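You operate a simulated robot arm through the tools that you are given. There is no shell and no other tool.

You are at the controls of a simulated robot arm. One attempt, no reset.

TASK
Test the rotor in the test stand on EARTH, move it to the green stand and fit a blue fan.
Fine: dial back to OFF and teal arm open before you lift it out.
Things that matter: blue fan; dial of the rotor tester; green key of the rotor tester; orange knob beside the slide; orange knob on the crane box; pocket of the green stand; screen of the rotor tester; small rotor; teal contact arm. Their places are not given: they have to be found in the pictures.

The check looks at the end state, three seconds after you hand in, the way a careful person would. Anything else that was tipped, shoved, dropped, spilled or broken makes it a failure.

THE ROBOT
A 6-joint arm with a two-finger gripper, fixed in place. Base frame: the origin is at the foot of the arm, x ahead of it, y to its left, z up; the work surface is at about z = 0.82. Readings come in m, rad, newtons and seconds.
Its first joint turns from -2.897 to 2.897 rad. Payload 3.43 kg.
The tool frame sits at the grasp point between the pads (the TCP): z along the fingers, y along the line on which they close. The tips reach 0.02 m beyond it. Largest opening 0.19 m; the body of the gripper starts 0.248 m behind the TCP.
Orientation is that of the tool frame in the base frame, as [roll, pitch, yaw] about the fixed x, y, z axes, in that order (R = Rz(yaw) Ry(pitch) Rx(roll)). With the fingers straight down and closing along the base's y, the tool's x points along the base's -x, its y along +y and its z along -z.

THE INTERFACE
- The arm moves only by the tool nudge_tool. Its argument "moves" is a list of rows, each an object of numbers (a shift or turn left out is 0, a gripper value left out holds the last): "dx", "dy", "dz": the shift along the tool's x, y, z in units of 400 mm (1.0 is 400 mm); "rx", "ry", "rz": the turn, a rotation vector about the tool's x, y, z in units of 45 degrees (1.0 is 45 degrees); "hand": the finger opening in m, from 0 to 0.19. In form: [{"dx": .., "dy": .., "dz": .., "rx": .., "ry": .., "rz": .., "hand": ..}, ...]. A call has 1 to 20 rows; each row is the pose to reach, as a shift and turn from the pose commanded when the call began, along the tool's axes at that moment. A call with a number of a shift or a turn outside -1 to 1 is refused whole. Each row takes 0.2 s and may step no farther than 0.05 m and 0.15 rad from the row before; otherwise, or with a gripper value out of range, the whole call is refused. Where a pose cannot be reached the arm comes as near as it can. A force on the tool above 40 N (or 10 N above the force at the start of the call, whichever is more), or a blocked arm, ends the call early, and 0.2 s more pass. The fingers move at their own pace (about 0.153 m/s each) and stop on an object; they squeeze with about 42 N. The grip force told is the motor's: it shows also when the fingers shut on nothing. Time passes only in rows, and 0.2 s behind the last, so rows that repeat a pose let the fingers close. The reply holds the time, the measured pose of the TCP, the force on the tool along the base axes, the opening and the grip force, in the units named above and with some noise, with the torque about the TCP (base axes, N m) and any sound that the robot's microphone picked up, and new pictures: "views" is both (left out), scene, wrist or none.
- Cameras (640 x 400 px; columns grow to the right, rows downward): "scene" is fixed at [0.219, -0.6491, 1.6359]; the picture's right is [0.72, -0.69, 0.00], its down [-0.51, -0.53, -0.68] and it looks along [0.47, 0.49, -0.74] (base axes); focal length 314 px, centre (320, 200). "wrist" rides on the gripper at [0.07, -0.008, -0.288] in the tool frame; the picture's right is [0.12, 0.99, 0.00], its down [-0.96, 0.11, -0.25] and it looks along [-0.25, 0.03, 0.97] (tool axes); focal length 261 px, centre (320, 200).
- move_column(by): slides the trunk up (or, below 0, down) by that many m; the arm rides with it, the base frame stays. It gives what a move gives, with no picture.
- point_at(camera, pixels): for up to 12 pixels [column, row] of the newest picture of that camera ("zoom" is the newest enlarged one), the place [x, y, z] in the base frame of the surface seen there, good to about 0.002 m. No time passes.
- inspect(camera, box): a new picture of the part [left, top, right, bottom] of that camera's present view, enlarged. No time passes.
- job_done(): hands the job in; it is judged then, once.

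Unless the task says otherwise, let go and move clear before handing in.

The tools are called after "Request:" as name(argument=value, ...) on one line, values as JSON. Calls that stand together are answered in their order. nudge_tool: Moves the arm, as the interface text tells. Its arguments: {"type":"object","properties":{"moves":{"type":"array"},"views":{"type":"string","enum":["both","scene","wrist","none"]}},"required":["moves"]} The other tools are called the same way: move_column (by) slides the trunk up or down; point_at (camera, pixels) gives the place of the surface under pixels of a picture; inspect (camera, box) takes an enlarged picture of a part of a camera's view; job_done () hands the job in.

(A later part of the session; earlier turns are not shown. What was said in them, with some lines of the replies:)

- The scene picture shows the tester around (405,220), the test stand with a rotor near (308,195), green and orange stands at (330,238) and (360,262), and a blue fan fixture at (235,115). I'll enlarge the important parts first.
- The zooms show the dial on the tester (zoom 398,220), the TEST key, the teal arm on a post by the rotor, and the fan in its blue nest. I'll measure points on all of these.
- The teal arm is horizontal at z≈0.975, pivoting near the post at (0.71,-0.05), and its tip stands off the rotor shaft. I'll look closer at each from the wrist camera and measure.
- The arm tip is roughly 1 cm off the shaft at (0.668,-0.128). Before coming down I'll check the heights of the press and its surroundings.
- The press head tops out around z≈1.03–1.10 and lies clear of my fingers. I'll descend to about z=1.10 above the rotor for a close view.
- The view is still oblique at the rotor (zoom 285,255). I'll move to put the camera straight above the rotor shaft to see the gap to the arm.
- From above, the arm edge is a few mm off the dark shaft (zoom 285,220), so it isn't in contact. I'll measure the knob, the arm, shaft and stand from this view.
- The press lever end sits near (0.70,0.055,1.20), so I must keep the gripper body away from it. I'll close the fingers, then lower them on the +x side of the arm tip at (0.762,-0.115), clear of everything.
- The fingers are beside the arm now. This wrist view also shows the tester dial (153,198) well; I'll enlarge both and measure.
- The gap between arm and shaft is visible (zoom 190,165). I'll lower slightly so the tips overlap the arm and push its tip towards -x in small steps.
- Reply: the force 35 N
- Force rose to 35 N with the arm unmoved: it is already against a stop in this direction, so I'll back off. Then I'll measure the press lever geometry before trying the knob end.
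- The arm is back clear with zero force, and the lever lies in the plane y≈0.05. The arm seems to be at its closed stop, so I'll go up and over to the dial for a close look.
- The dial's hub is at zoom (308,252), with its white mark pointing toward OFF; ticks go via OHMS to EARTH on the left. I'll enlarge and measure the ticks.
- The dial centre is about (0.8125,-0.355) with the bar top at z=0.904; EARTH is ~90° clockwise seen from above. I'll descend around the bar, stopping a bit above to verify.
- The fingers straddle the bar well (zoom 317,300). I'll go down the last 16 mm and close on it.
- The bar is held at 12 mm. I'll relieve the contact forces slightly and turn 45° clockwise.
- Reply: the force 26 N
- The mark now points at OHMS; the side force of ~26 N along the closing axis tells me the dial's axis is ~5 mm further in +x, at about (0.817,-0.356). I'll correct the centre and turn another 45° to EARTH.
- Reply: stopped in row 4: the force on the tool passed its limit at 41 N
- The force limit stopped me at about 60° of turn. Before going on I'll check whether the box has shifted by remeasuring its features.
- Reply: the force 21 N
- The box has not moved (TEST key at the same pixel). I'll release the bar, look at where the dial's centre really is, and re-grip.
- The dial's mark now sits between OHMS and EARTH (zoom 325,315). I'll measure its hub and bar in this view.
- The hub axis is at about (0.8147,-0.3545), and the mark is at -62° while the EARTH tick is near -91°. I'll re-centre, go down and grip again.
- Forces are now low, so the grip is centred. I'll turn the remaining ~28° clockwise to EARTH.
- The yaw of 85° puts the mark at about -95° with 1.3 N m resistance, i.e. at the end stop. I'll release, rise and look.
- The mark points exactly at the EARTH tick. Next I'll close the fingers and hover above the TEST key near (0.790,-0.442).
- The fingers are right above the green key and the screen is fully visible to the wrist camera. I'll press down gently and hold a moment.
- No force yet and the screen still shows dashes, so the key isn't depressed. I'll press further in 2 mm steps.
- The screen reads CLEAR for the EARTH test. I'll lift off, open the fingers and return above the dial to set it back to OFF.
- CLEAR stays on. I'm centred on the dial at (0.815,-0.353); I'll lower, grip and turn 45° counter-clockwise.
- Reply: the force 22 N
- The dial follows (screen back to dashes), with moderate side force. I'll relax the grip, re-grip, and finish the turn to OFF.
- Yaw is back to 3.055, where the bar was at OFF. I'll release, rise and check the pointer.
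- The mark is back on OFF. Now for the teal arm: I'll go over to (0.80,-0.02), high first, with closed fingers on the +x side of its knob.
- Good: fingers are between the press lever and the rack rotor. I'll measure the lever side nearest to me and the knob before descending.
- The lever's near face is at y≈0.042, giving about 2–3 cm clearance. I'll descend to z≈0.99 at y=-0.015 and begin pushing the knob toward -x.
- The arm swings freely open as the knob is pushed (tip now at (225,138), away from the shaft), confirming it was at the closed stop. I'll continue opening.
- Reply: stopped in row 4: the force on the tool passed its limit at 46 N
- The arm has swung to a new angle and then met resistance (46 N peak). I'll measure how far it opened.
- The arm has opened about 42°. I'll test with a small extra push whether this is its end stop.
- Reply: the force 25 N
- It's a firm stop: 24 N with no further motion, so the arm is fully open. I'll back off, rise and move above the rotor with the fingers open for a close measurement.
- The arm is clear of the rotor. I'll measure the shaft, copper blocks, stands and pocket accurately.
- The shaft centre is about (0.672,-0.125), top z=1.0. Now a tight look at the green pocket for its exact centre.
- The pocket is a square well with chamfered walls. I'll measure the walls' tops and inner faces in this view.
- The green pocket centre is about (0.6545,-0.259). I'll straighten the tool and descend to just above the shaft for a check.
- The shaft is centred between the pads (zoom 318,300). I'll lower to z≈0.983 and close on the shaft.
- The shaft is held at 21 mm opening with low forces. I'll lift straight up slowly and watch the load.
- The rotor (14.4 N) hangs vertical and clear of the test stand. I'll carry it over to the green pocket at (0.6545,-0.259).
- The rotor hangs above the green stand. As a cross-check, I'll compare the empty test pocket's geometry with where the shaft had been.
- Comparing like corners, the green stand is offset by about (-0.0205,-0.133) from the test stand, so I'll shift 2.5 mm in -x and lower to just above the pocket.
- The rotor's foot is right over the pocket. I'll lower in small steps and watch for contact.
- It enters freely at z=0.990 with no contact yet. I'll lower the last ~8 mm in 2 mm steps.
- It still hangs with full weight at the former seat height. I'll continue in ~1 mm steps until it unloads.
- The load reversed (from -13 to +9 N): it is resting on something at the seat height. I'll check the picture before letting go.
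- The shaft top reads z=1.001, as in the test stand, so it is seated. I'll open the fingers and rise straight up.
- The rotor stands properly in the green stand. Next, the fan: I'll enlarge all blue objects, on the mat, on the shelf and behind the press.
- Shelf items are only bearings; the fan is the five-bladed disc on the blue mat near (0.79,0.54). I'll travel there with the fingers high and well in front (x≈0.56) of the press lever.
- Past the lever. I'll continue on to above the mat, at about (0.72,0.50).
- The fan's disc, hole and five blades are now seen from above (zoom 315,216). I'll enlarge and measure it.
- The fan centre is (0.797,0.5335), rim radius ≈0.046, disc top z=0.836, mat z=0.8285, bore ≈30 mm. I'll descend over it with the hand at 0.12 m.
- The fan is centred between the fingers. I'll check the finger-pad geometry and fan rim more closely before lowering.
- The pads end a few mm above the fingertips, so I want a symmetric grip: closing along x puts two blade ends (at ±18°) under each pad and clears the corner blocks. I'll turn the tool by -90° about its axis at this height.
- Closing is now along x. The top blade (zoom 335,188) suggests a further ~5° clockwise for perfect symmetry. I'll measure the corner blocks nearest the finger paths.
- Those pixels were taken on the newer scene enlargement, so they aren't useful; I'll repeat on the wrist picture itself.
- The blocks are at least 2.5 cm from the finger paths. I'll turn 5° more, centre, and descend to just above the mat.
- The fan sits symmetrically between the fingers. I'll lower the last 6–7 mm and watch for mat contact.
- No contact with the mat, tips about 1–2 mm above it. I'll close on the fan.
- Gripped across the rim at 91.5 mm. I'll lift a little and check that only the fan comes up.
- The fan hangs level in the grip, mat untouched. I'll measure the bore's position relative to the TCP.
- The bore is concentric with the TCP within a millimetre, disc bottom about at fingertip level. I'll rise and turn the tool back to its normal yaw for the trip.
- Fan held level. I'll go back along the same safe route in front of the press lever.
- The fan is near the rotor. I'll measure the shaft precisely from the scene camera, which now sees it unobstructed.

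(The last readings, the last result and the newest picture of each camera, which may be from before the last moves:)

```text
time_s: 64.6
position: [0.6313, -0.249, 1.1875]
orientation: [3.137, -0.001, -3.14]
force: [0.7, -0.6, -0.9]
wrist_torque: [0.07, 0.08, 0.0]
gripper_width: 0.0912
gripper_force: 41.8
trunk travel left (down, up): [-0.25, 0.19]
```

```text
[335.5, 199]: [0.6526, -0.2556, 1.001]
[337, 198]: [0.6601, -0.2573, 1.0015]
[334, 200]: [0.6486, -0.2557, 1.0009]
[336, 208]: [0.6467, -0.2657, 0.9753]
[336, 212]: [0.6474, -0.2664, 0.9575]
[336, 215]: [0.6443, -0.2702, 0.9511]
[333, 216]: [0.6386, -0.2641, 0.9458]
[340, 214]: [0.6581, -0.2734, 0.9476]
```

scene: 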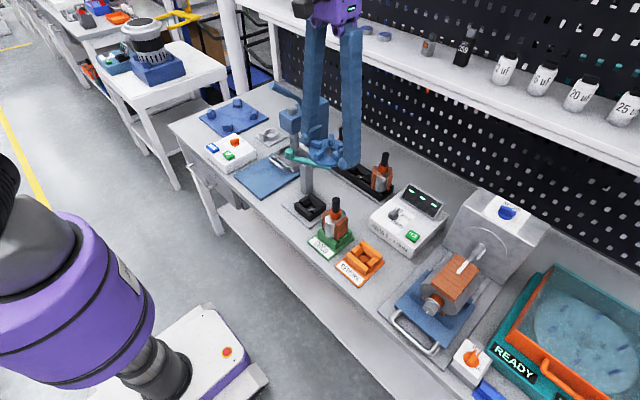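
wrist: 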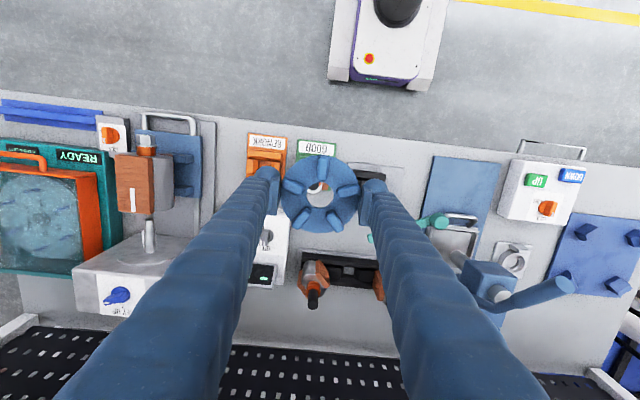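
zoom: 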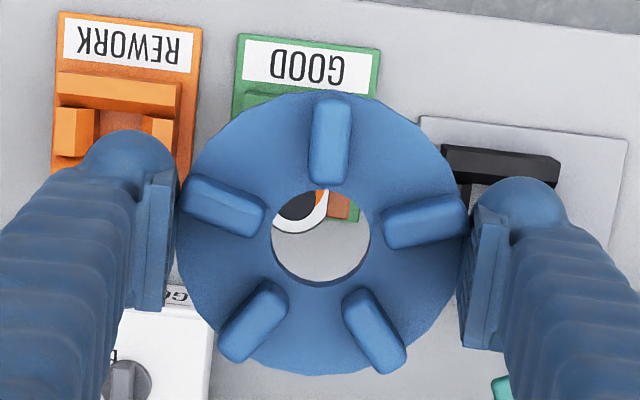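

The shaft top ellipse centre is at scene (336.65,198.8). I'll measure this point and the fan's bore with the present TCP.

Request:
point_at(camera="scene", pixels=[[336.65, 198.8], [333.2, 198.8], [340.2, 198.8], [336.65, 197], [336.65, 200.7]])

Request:
point_at(camera="zoom", pixels=[[266, 238], [376, 238], [320, 187], [320, 290], [297, 208], [318, 205]])

```text
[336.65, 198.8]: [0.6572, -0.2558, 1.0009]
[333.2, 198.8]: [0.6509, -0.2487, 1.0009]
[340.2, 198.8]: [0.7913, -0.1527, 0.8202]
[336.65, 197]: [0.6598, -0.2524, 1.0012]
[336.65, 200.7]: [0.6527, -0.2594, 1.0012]
```

```text
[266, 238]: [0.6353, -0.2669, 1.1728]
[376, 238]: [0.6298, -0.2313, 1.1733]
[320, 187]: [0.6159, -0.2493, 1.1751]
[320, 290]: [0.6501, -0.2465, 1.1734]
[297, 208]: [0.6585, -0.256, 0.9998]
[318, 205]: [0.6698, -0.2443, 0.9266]
```

The bore is within ~1 mm of the TCP and has ~5 mm radial play on the shaft, which stands at about (0.655,-0.258). I'll move over it and lower to ~2 cm above the shaft end for a check.

Request:
nudge_tool(moves=[{"dx": -0.057, "dy": -0.0225}, {"dx": -0.057, "dy": -0.0225, "dz": 0.1}, {"dx": -0.057, "dy": -0.0225, "dz": 0.2}, {"dx": -0.057, "dy": -0.0225, "dz": 0.3}, {"dx": -0.057, "dy": -0.0225, "dz": 0.36}, {"dx": -0.057, "dy": -0.0225, "dz": 0.36}])

Request:
inspect(camera="wrist", box=[260, 130, 380, 240])

Request:
inspect(camera="scene", box=[300, 165, 375, 250])

```text
time_s: 66.0
position: [0.6556, -0.2572, 1.0425]
orientation: [3.138, 0.0, 3.14]
force: [-0.3, -0.5, -0.6]
wrist_torque: [-0.02, -0.01, 0.02]
gripper_width: 0.0912
gripper_force: 42.1
trunk travel left (down, up): [-0.25, 0.19]
```

scene: 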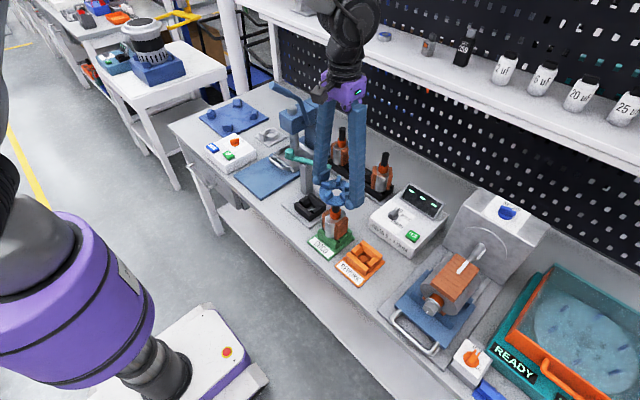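
wrist: 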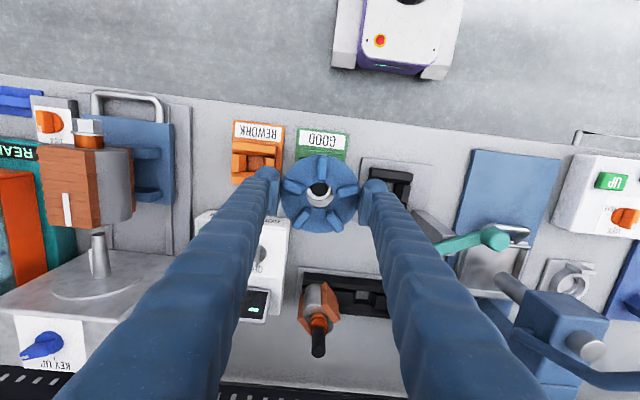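

```text
3.64 times, centred on (320, 185) of wrist
```

zoom: 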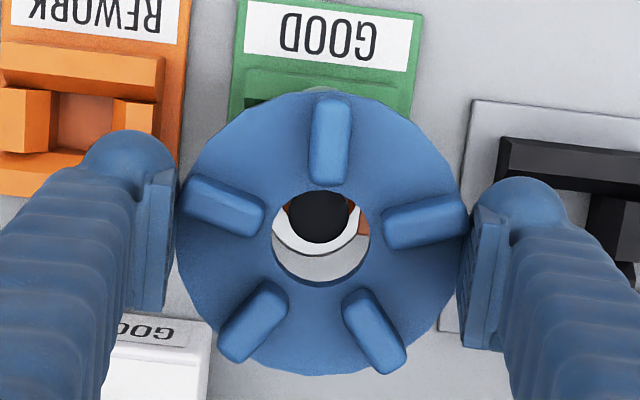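

```text
4.71 times, centred on (338, 208) of scene
```

zoom: 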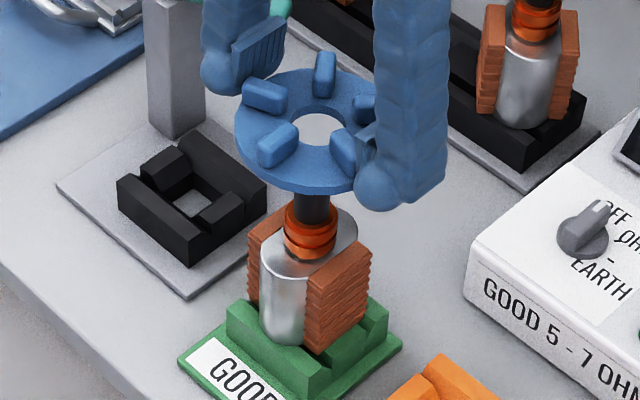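

Accounting for parallax, the shaft lies ~2 mm toward -x and ~1.5 mm toward -y of the bore. I'll correct this and lower the fan over the shaft in steps.

Request:
nudge_tool(moves=[{"dx": 0.005, "dy": -0.004}, {"dx": 0.005, "dy": -0.004, "dz": 0.03}, {"dx": 0.005, "dy": -0.004, "dz": 0.055}, {"dx": 0.005, "dy": -0.004, "dz": 0.08}])

Request:
inspect(camera="wrist", box=[260, 130, 380, 240])

Request:
inspect(camera="scene", box=[300, 165, 375, 250])

```text
time_s: 67.0
position: [0.653, -0.2593, 1.0106]
orientation: [3.138, -0.001, 3.141]
force: [-0.3, 0.2, -0.3]
wrist_torque: [0.02, -0.01, -0.01]
gripper_width: 0.0913
gripper_force: 41.9
trunk travel left (down, up): [-0.25, 0.19]
```

scene: 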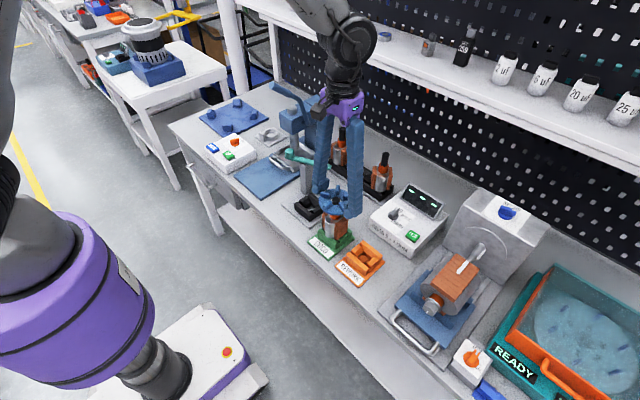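
wrist: 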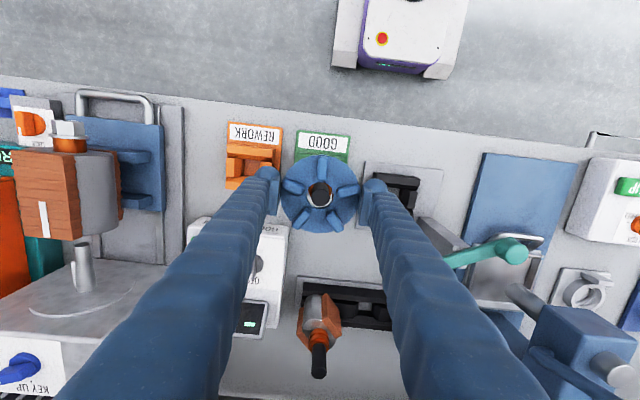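

```text
3.64 times, centred on (320, 185) of wrist
```

zoom: 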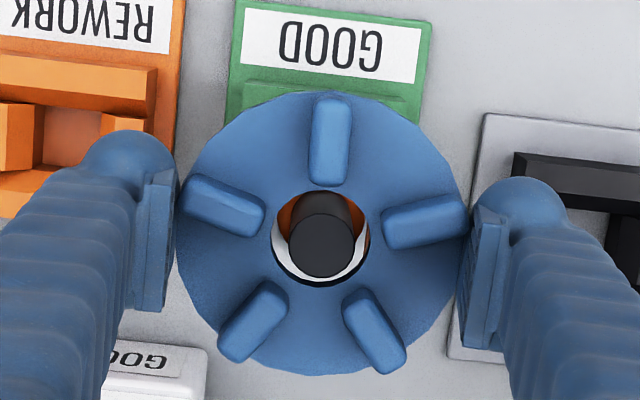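

```text
4.71 times, centred on (338, 208) of scene
```

zoom: 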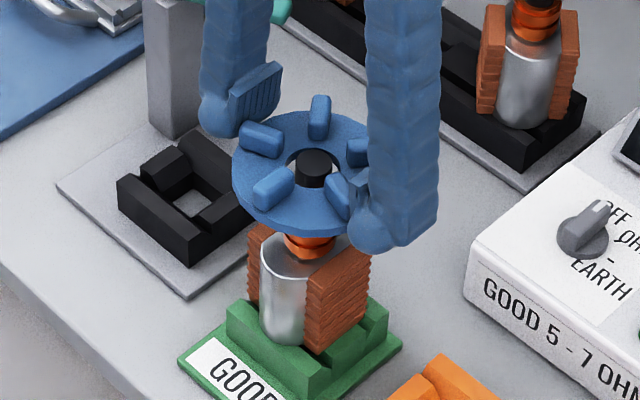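

The shaft end is entering the bore. I'll measure both for exact centring.

Request:
point_at(camera="wrist", pixels=[[311.5, 197], [329, 197], [320, 188.5], [320, 205.5], [305.8, 195.6], [334.8, 195.6], [320, 181], [320, 210]])

```text
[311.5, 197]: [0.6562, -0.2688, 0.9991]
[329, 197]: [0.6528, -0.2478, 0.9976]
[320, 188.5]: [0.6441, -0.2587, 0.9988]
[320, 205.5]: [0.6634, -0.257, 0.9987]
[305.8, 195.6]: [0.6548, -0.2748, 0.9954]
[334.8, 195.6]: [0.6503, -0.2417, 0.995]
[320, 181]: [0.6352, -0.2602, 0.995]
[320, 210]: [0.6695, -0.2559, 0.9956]
```

Shaft centre (0.6538,-0.2583) versus bore (0.6524,-0.2583): a 1.3 mm shift. I'll correct and continue down.

Request:
nudge_tool(moves=[{"dx": -0.0035}, {"dx": -0.0035, "dz": 0.02}, {"dx": -0.0035, "dz": 0.04}, {"dx": -0.0035, "dz": 0.055}, {"dx": -0.0035, "dz": 0.065}, {"dx": -0.0035, "dz": 0.07}], views="scene")

Request:
inspect(camera="scene", box=[300, 165, 375, 250])

```text
time_s: 68.4
position: [0.6539, -0.2577, 0.9831]
orientation: [3.137, -0.002, 3.139]
force: [0.5, 0.7, 0.0]
wrist_torque: [-0.02, 0.02, 0.01]
gripper_width: 0.0914
gripper_force: 41.9
trunk travel left (down, up): [-0.25, 0.19]
```

scene: 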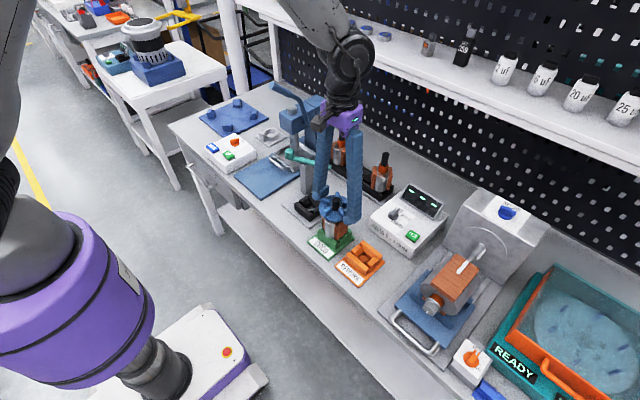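

```text
4.71 times, centred on (338, 208) of scene
```

zoom: 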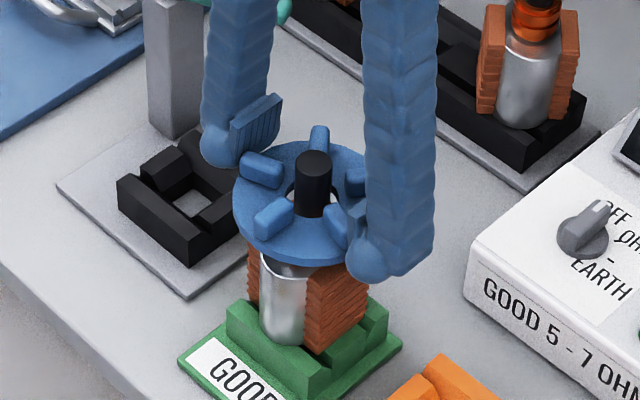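

The fan is on the shaft, bottom at about z=0.962, no contact yet. I'll lower in ~1.5 mm steps until it touches.

Request:
nudge_tool(moves=[{"dz": 0.004}, {"dz": 0.008}, {"dz": 0.012}, {"dz": 0.016}], views="wrist")

Request:
inspect(camera="wrist", box=[260, 130, 380, 240])

```text
time_s: 69.4
position: [0.653, -0.2585, 0.9762]
orientation: [3.138, -0.002, 3.139]
force: [0.1, 0.0, -0.2]
wrist_torque: [-0.02, -0.02, 0.0]
gripper_width: 0.0913
gripper_force: 42.3
trunk travel left (down, up): [-0.25, 0.19]
```

wrist: 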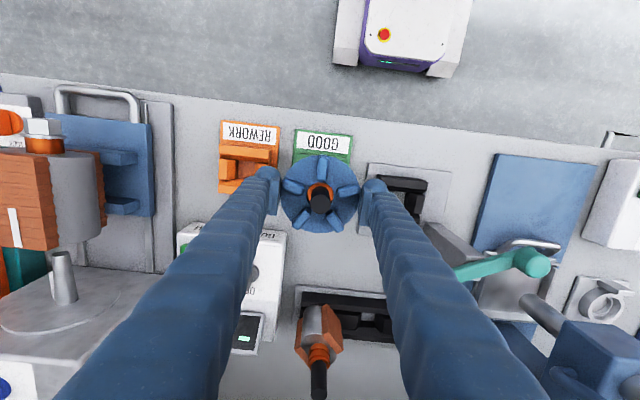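

```text
3.64 times, centred on (320, 185) of wrist
```

zoom: 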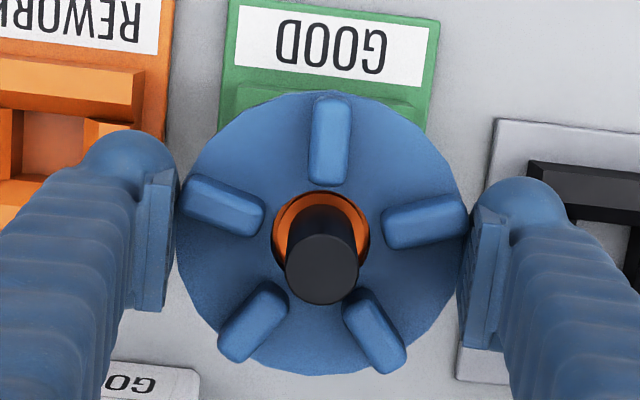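

Still free at TCP z=0.976 (fan bottom ≈0.955), the orange collar filling the bore. I'll keep lowering in 1 mm steps.

Request:
nudge_tool(moves=[{"dz": 0.0025}, {"dz": 0.005}, {"dz": 0.0075}], views="none")

```text
time_s: 70.2
position: [0.652, -0.2586, 0.9763]
orientation: [3.14, 0.003, 3.141]
force: [-3.0, -0.2, 32.4]
wrist_torque: [0.35, -0.21, 0.03]
gripper_width: 0.0913
gripper_force: 41.5
trunk travel left (down, up): [-0.25, 0.19]
```

Firm contact at 32 N: the fan rests on the collar's top at z≈0.955. I'll relieve the force and look before releasing.

Request:
nudge_tool(moves=[{"dz": -0.005}, {"dz": -0.006}])

Request:
inspect(camera="scene", box=[300, 165, 375, 250])

Request:
inspect(camera="wrist", box=[260, 130, 380, 240])

```text
time_s: 70.8
position: [0.6557, -0.2586, 0.9752]
orientation: [3.139, 0.001, 3.14]
force: [6.0, -1.1, 14.2]
wrist_torque: [0.1, -0.27, -0.08]
gripper_width: 0.0912
gripper_force: 42.2
trunk travel left (down, up): [-0.25, 0.19]
```

scene: 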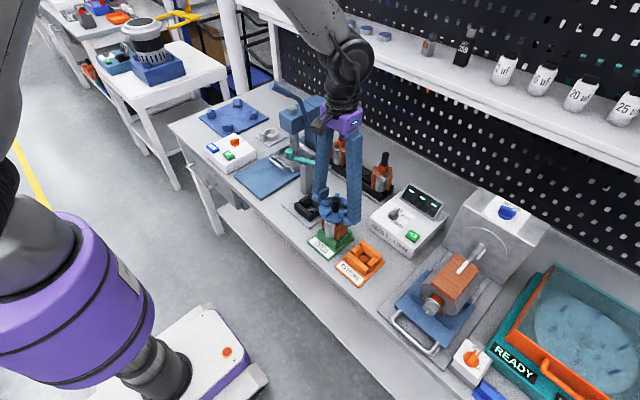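
wrist: 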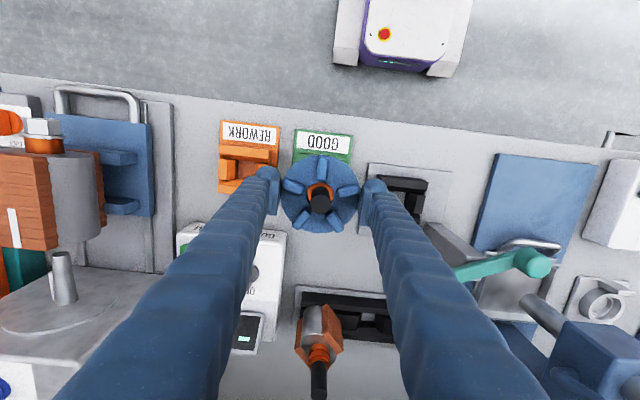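

```text
4.71 times, centred on (338, 208) of scene
```

zoom: 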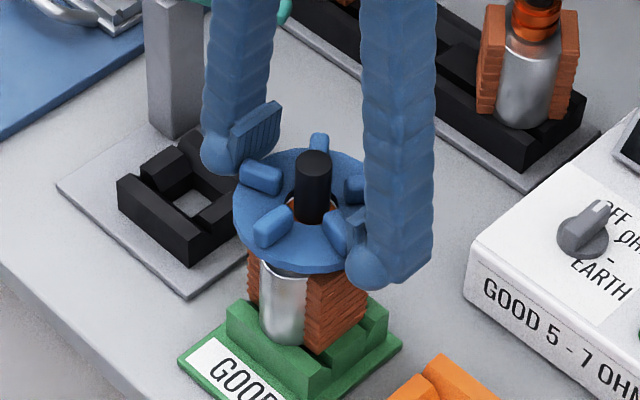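

```text
3.64 times, centred on (320, 185) of wrist
```

zoom: 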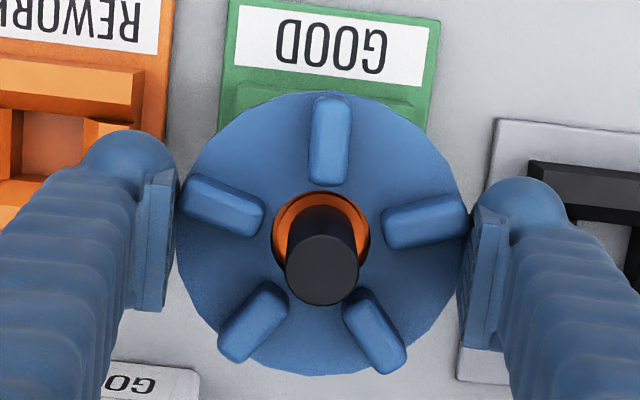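

I want to know if the bore is meant to rest on the collar or slide over it, so I'll compare with the collar of a rack rotor and measure this fan's tilt.

Request:
inspect(camera="scene", box=[370, 145, 400, 195])

Request:
point_at(camera="zoom", pixels=[[310, 100], [310, 150], [310, 160], [310, 170], [310, 180], [310, 190], [310, 200], [310, 210], [310, 220], [275, 195], [345, 195]])

Request:
point_at(camera="wrist", pixels=[[320, 158], [318, 230], [297, 213], [343, 213], [310, 205], [331, 190], [309, 190], [313, 185], [325, 185]])

```text
8.00 times, centred on (385, 170) of scene
```

zoom: 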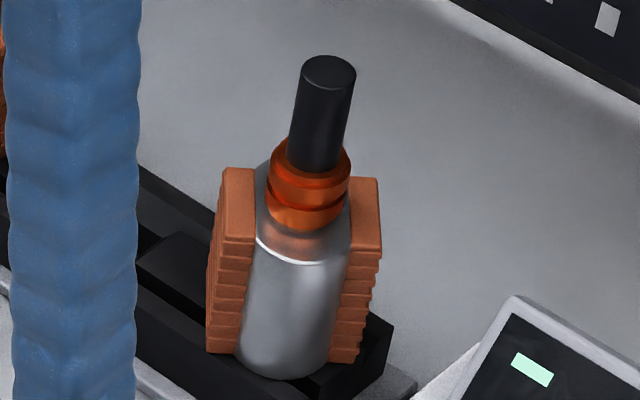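

```text
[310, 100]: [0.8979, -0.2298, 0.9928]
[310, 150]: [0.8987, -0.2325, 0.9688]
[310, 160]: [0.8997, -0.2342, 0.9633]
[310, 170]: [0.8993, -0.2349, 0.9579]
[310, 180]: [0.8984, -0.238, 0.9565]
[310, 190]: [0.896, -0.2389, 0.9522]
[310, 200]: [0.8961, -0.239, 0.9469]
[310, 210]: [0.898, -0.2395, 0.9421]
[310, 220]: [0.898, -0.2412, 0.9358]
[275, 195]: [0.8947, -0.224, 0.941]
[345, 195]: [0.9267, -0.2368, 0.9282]
```

```text
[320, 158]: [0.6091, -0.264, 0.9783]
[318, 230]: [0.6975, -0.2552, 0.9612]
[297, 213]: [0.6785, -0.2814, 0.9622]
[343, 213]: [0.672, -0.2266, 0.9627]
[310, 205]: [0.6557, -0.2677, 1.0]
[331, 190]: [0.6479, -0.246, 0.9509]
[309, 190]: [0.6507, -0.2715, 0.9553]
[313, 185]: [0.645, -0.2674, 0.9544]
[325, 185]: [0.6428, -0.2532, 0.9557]
```

The disc's top is at z≈0.962 and the collar's top at 0.955, matching the 7.5 mm disc lying flat on the collar. I'll release by opening the fingers in place.

Request:
nudge_tool(moves=[{"hand": 0.1}, {"hand": 0.11}, {"hand": 0.12}])

Request:
inspect(camera="scene", box=[300, 165, 375, 250])

Request:
inspect(camera="wrist", box=[260, 130, 380, 240])

```text
time_s: 71.6
position: [0.6538, -0.2576, 0.9757]
orientation: [3.138, -0.001, 3.14]
force: [0.2, 0.6, -1.3]
wrist_torque: [0.01, 0.01, -0.01]
gripper_width: 0.1201
gripper_force: 0.1
trunk travel left (down, up): [-0.25, 0.19]
```

scene: 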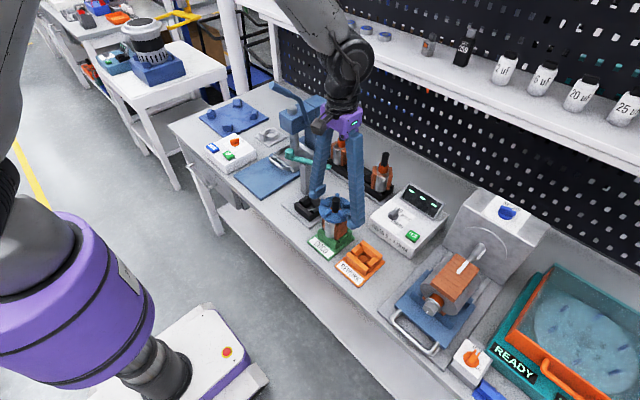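
wrist: 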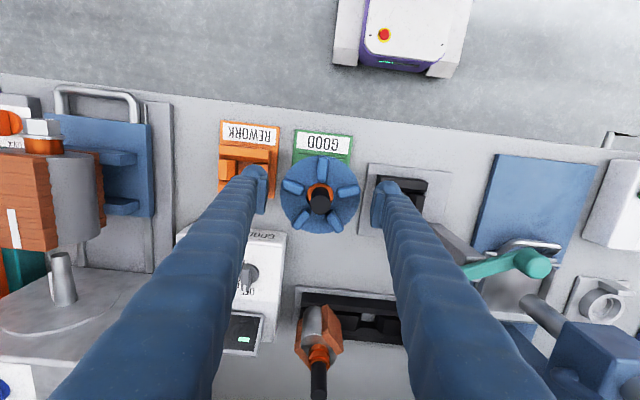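

```text
4.71 times, centred on (338, 208) of scene
```

zoom: 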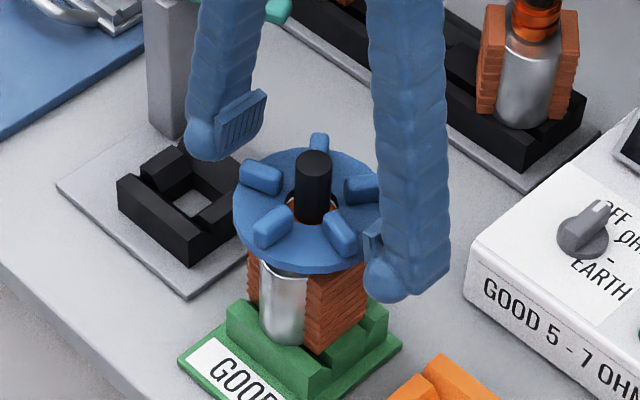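

```text
3.64 times, centred on (320, 185) of wrist
```

zoom: 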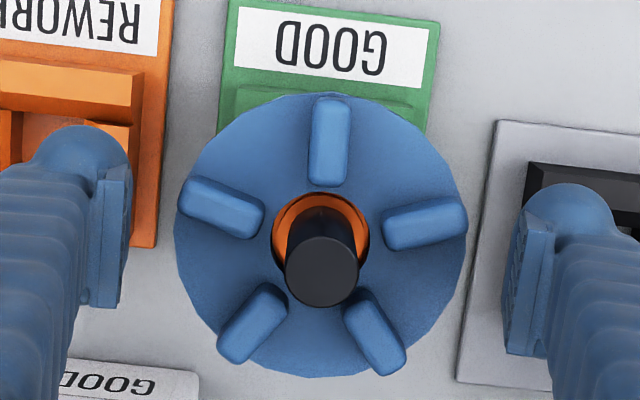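

The fan stays level after release. I'll rise straight up and look from directly above and from the scene to judge the fit.

Request:
nudge_tool(moves=[{"dz": -0.06}, {"dz": -0.16}, {"dz": -0.26}, {"dz": -0.26, "dx": -0.1}, {"dz": -0.26, "dx": -0.17, "hand": 0.17}, {"dz": -0.2, "dx": -0.19, "hand": 0.17}])

Request:
inspect(camera="wrist", box=[290, 100, 350, 165])

Request:
inspect(camera="scene", box=[310, 185, 362, 245])

```text
time_s: 73.0
position: [0.7303, -0.2597, 1.0568]
orientation: [3.136, -0.002, 3.14]
force: [0.9, 0.3, -0.3]
wrist_torque: [-0.02, 0.02, 0.0]
gripper_width: 0.17
gripper_force: 0.0
trunk travel left (down, up): [-0.25, 0.19]
```

scene: 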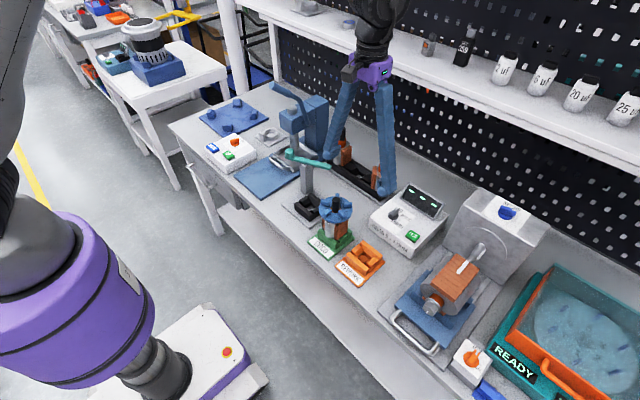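
wrist: 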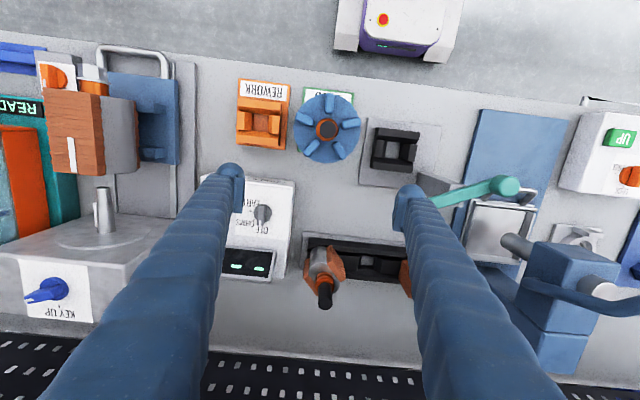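

```text
6.15 times, centred on (320, 132) of wrist
```

zoom: 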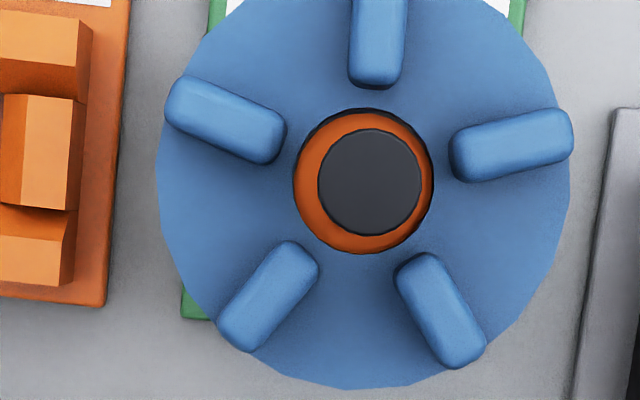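

```text
6.67 times, centred on (336, 215) of scene
```

zoom: 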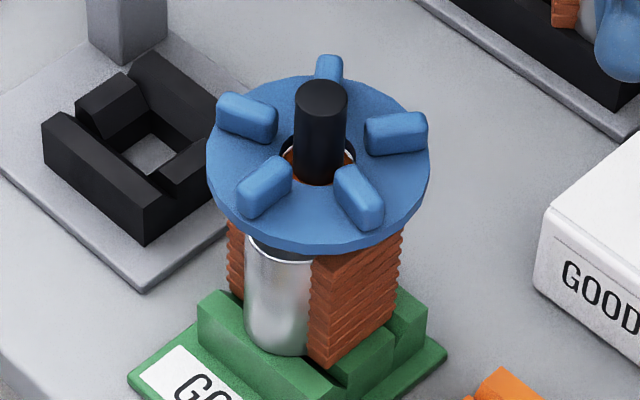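

From above the fan rests evenly on the orange collar around the shaft, with no tilt visible. I'll rise clear and do a final check of dial, arm and surroundings.

Request:
nudge_tool(moves=[{"dz": -0.1}, {"dz": -0.2}, {"dz": -0.3}, {"dz": -0.38, "dx": 0.08}, {"dz": -0.38, "dx": 0.18}, {"dz": -0.38, "dx": 0.28, "dy": -0.05}])

Request:
inspect(camera="scene", box=[270, 120, 460, 270])

Request:
inspect(camera="scene", box=[310, 185, 362, 245])

Request:
inspect(camera="scene", box=[180, 80, 340, 200])

```text
time_s: 74.4
position: [0.6171, -0.2808, 1.2075]
orientation: [3.138, 0.0, 3.14]
force: [-0.5, -0.4, 0.3]
wrist_torque: [-0.02, -0.09, -0.04]
gripper_width: 0.1701
gripper_force: 0.1
trunk travel left (down, up): [-0.25, 0.19]
```

scene: 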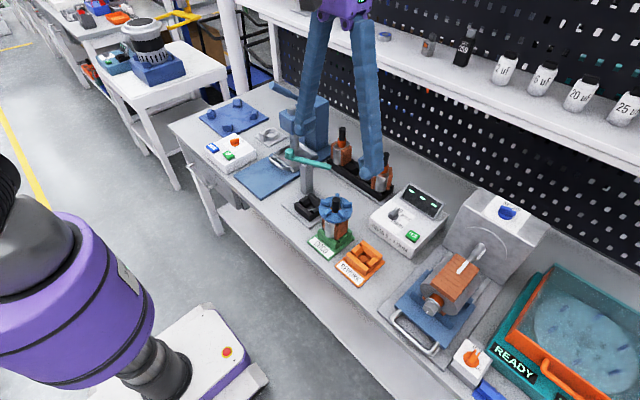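
wrist: 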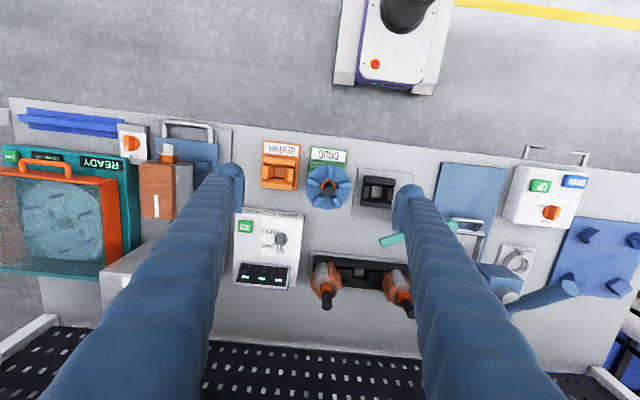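

```text
2.67 times, centred on (365, 195) of scene
```

zoom: 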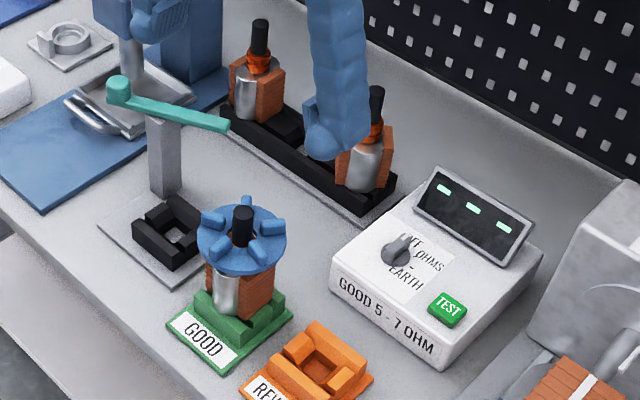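

```text
6.67 times, centred on (336, 215) of scene
```

zoom: 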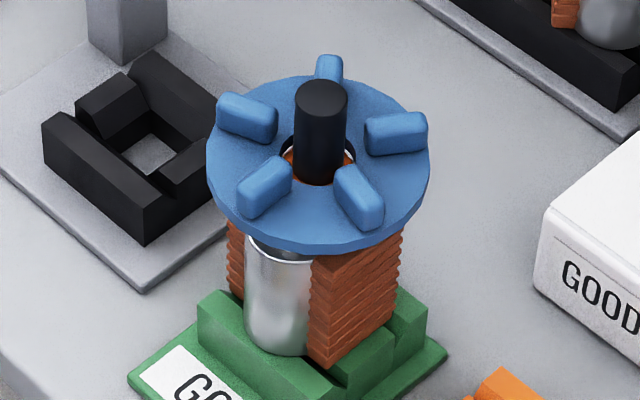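

```text
3.33 times, centred on (260, 140) of scene
```

zoom: 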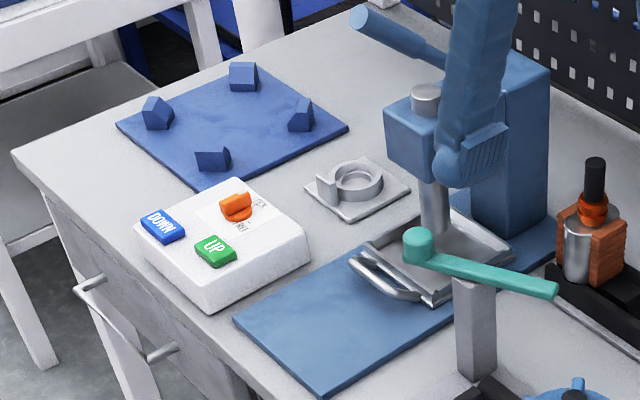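

Everything looks in place: dial OFF, arm open, mat and others undisturbed. Last, I'll check the fan's flatness by sampling disc-top heights around it.

Request:
point_at(camera="scene", pixels=[[325, 208], [336, 218.5], [348, 208], [329, 200], [343, 200], [322, 211], [346, 214], [328, 215], [333, 206], [339.5, 208], [336, 198.5]])

Request:
inspect(camera="wrist", box=[295, 155, 360, 220])

```text
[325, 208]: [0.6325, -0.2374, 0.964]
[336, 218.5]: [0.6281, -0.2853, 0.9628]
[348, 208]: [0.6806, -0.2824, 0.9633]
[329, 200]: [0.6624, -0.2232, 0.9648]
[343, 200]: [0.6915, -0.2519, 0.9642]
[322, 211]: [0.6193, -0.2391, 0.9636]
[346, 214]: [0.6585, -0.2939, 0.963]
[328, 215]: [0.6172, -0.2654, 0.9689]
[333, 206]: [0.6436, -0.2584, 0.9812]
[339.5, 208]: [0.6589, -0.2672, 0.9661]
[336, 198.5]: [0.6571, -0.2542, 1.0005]
```

```text
6.15 times, centred on (328, 188) of wrist
```

zoom: 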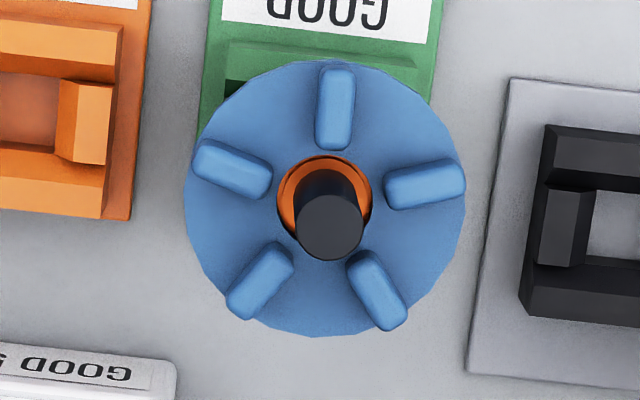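

The disc top reads z=0.963–0.965 all around, so the fan lies flat on the rotor. The rotor sits in the green stand, the dial is at OFF, the teal arm is open, and the gripper is clear. I'm handing in.

Request:
job_done()

```text
The job is handed in.
```

The job is handed in: the rotor passed its EARTH test, now sits in the green stand, and has the blue fan on its shaft.

- **Test:** I turned the dial to EARTH with the teal arm closed and pressed the green key. The screen read CLEAR.
- **Before lifting:** I turned the dial back to OFF and swung the teal arm open to its stop, about 42°, before the rotor came out.
- **Rotor:** It went into the green pocket at the same height it had in the test stand.
- **Fan:** It lies flat on the orange collar; the disc top measured z = 0.963–0.965 m around the rim. The bore is almost the same width as the collar and sits about 1–1.5 mm off centre. A 32 N push moved it no lower, so I took the collar as its seat.

I did not touch either orange knob. In the last pictures the other items I checked looked undisturbed, and the gripper is open and clear.
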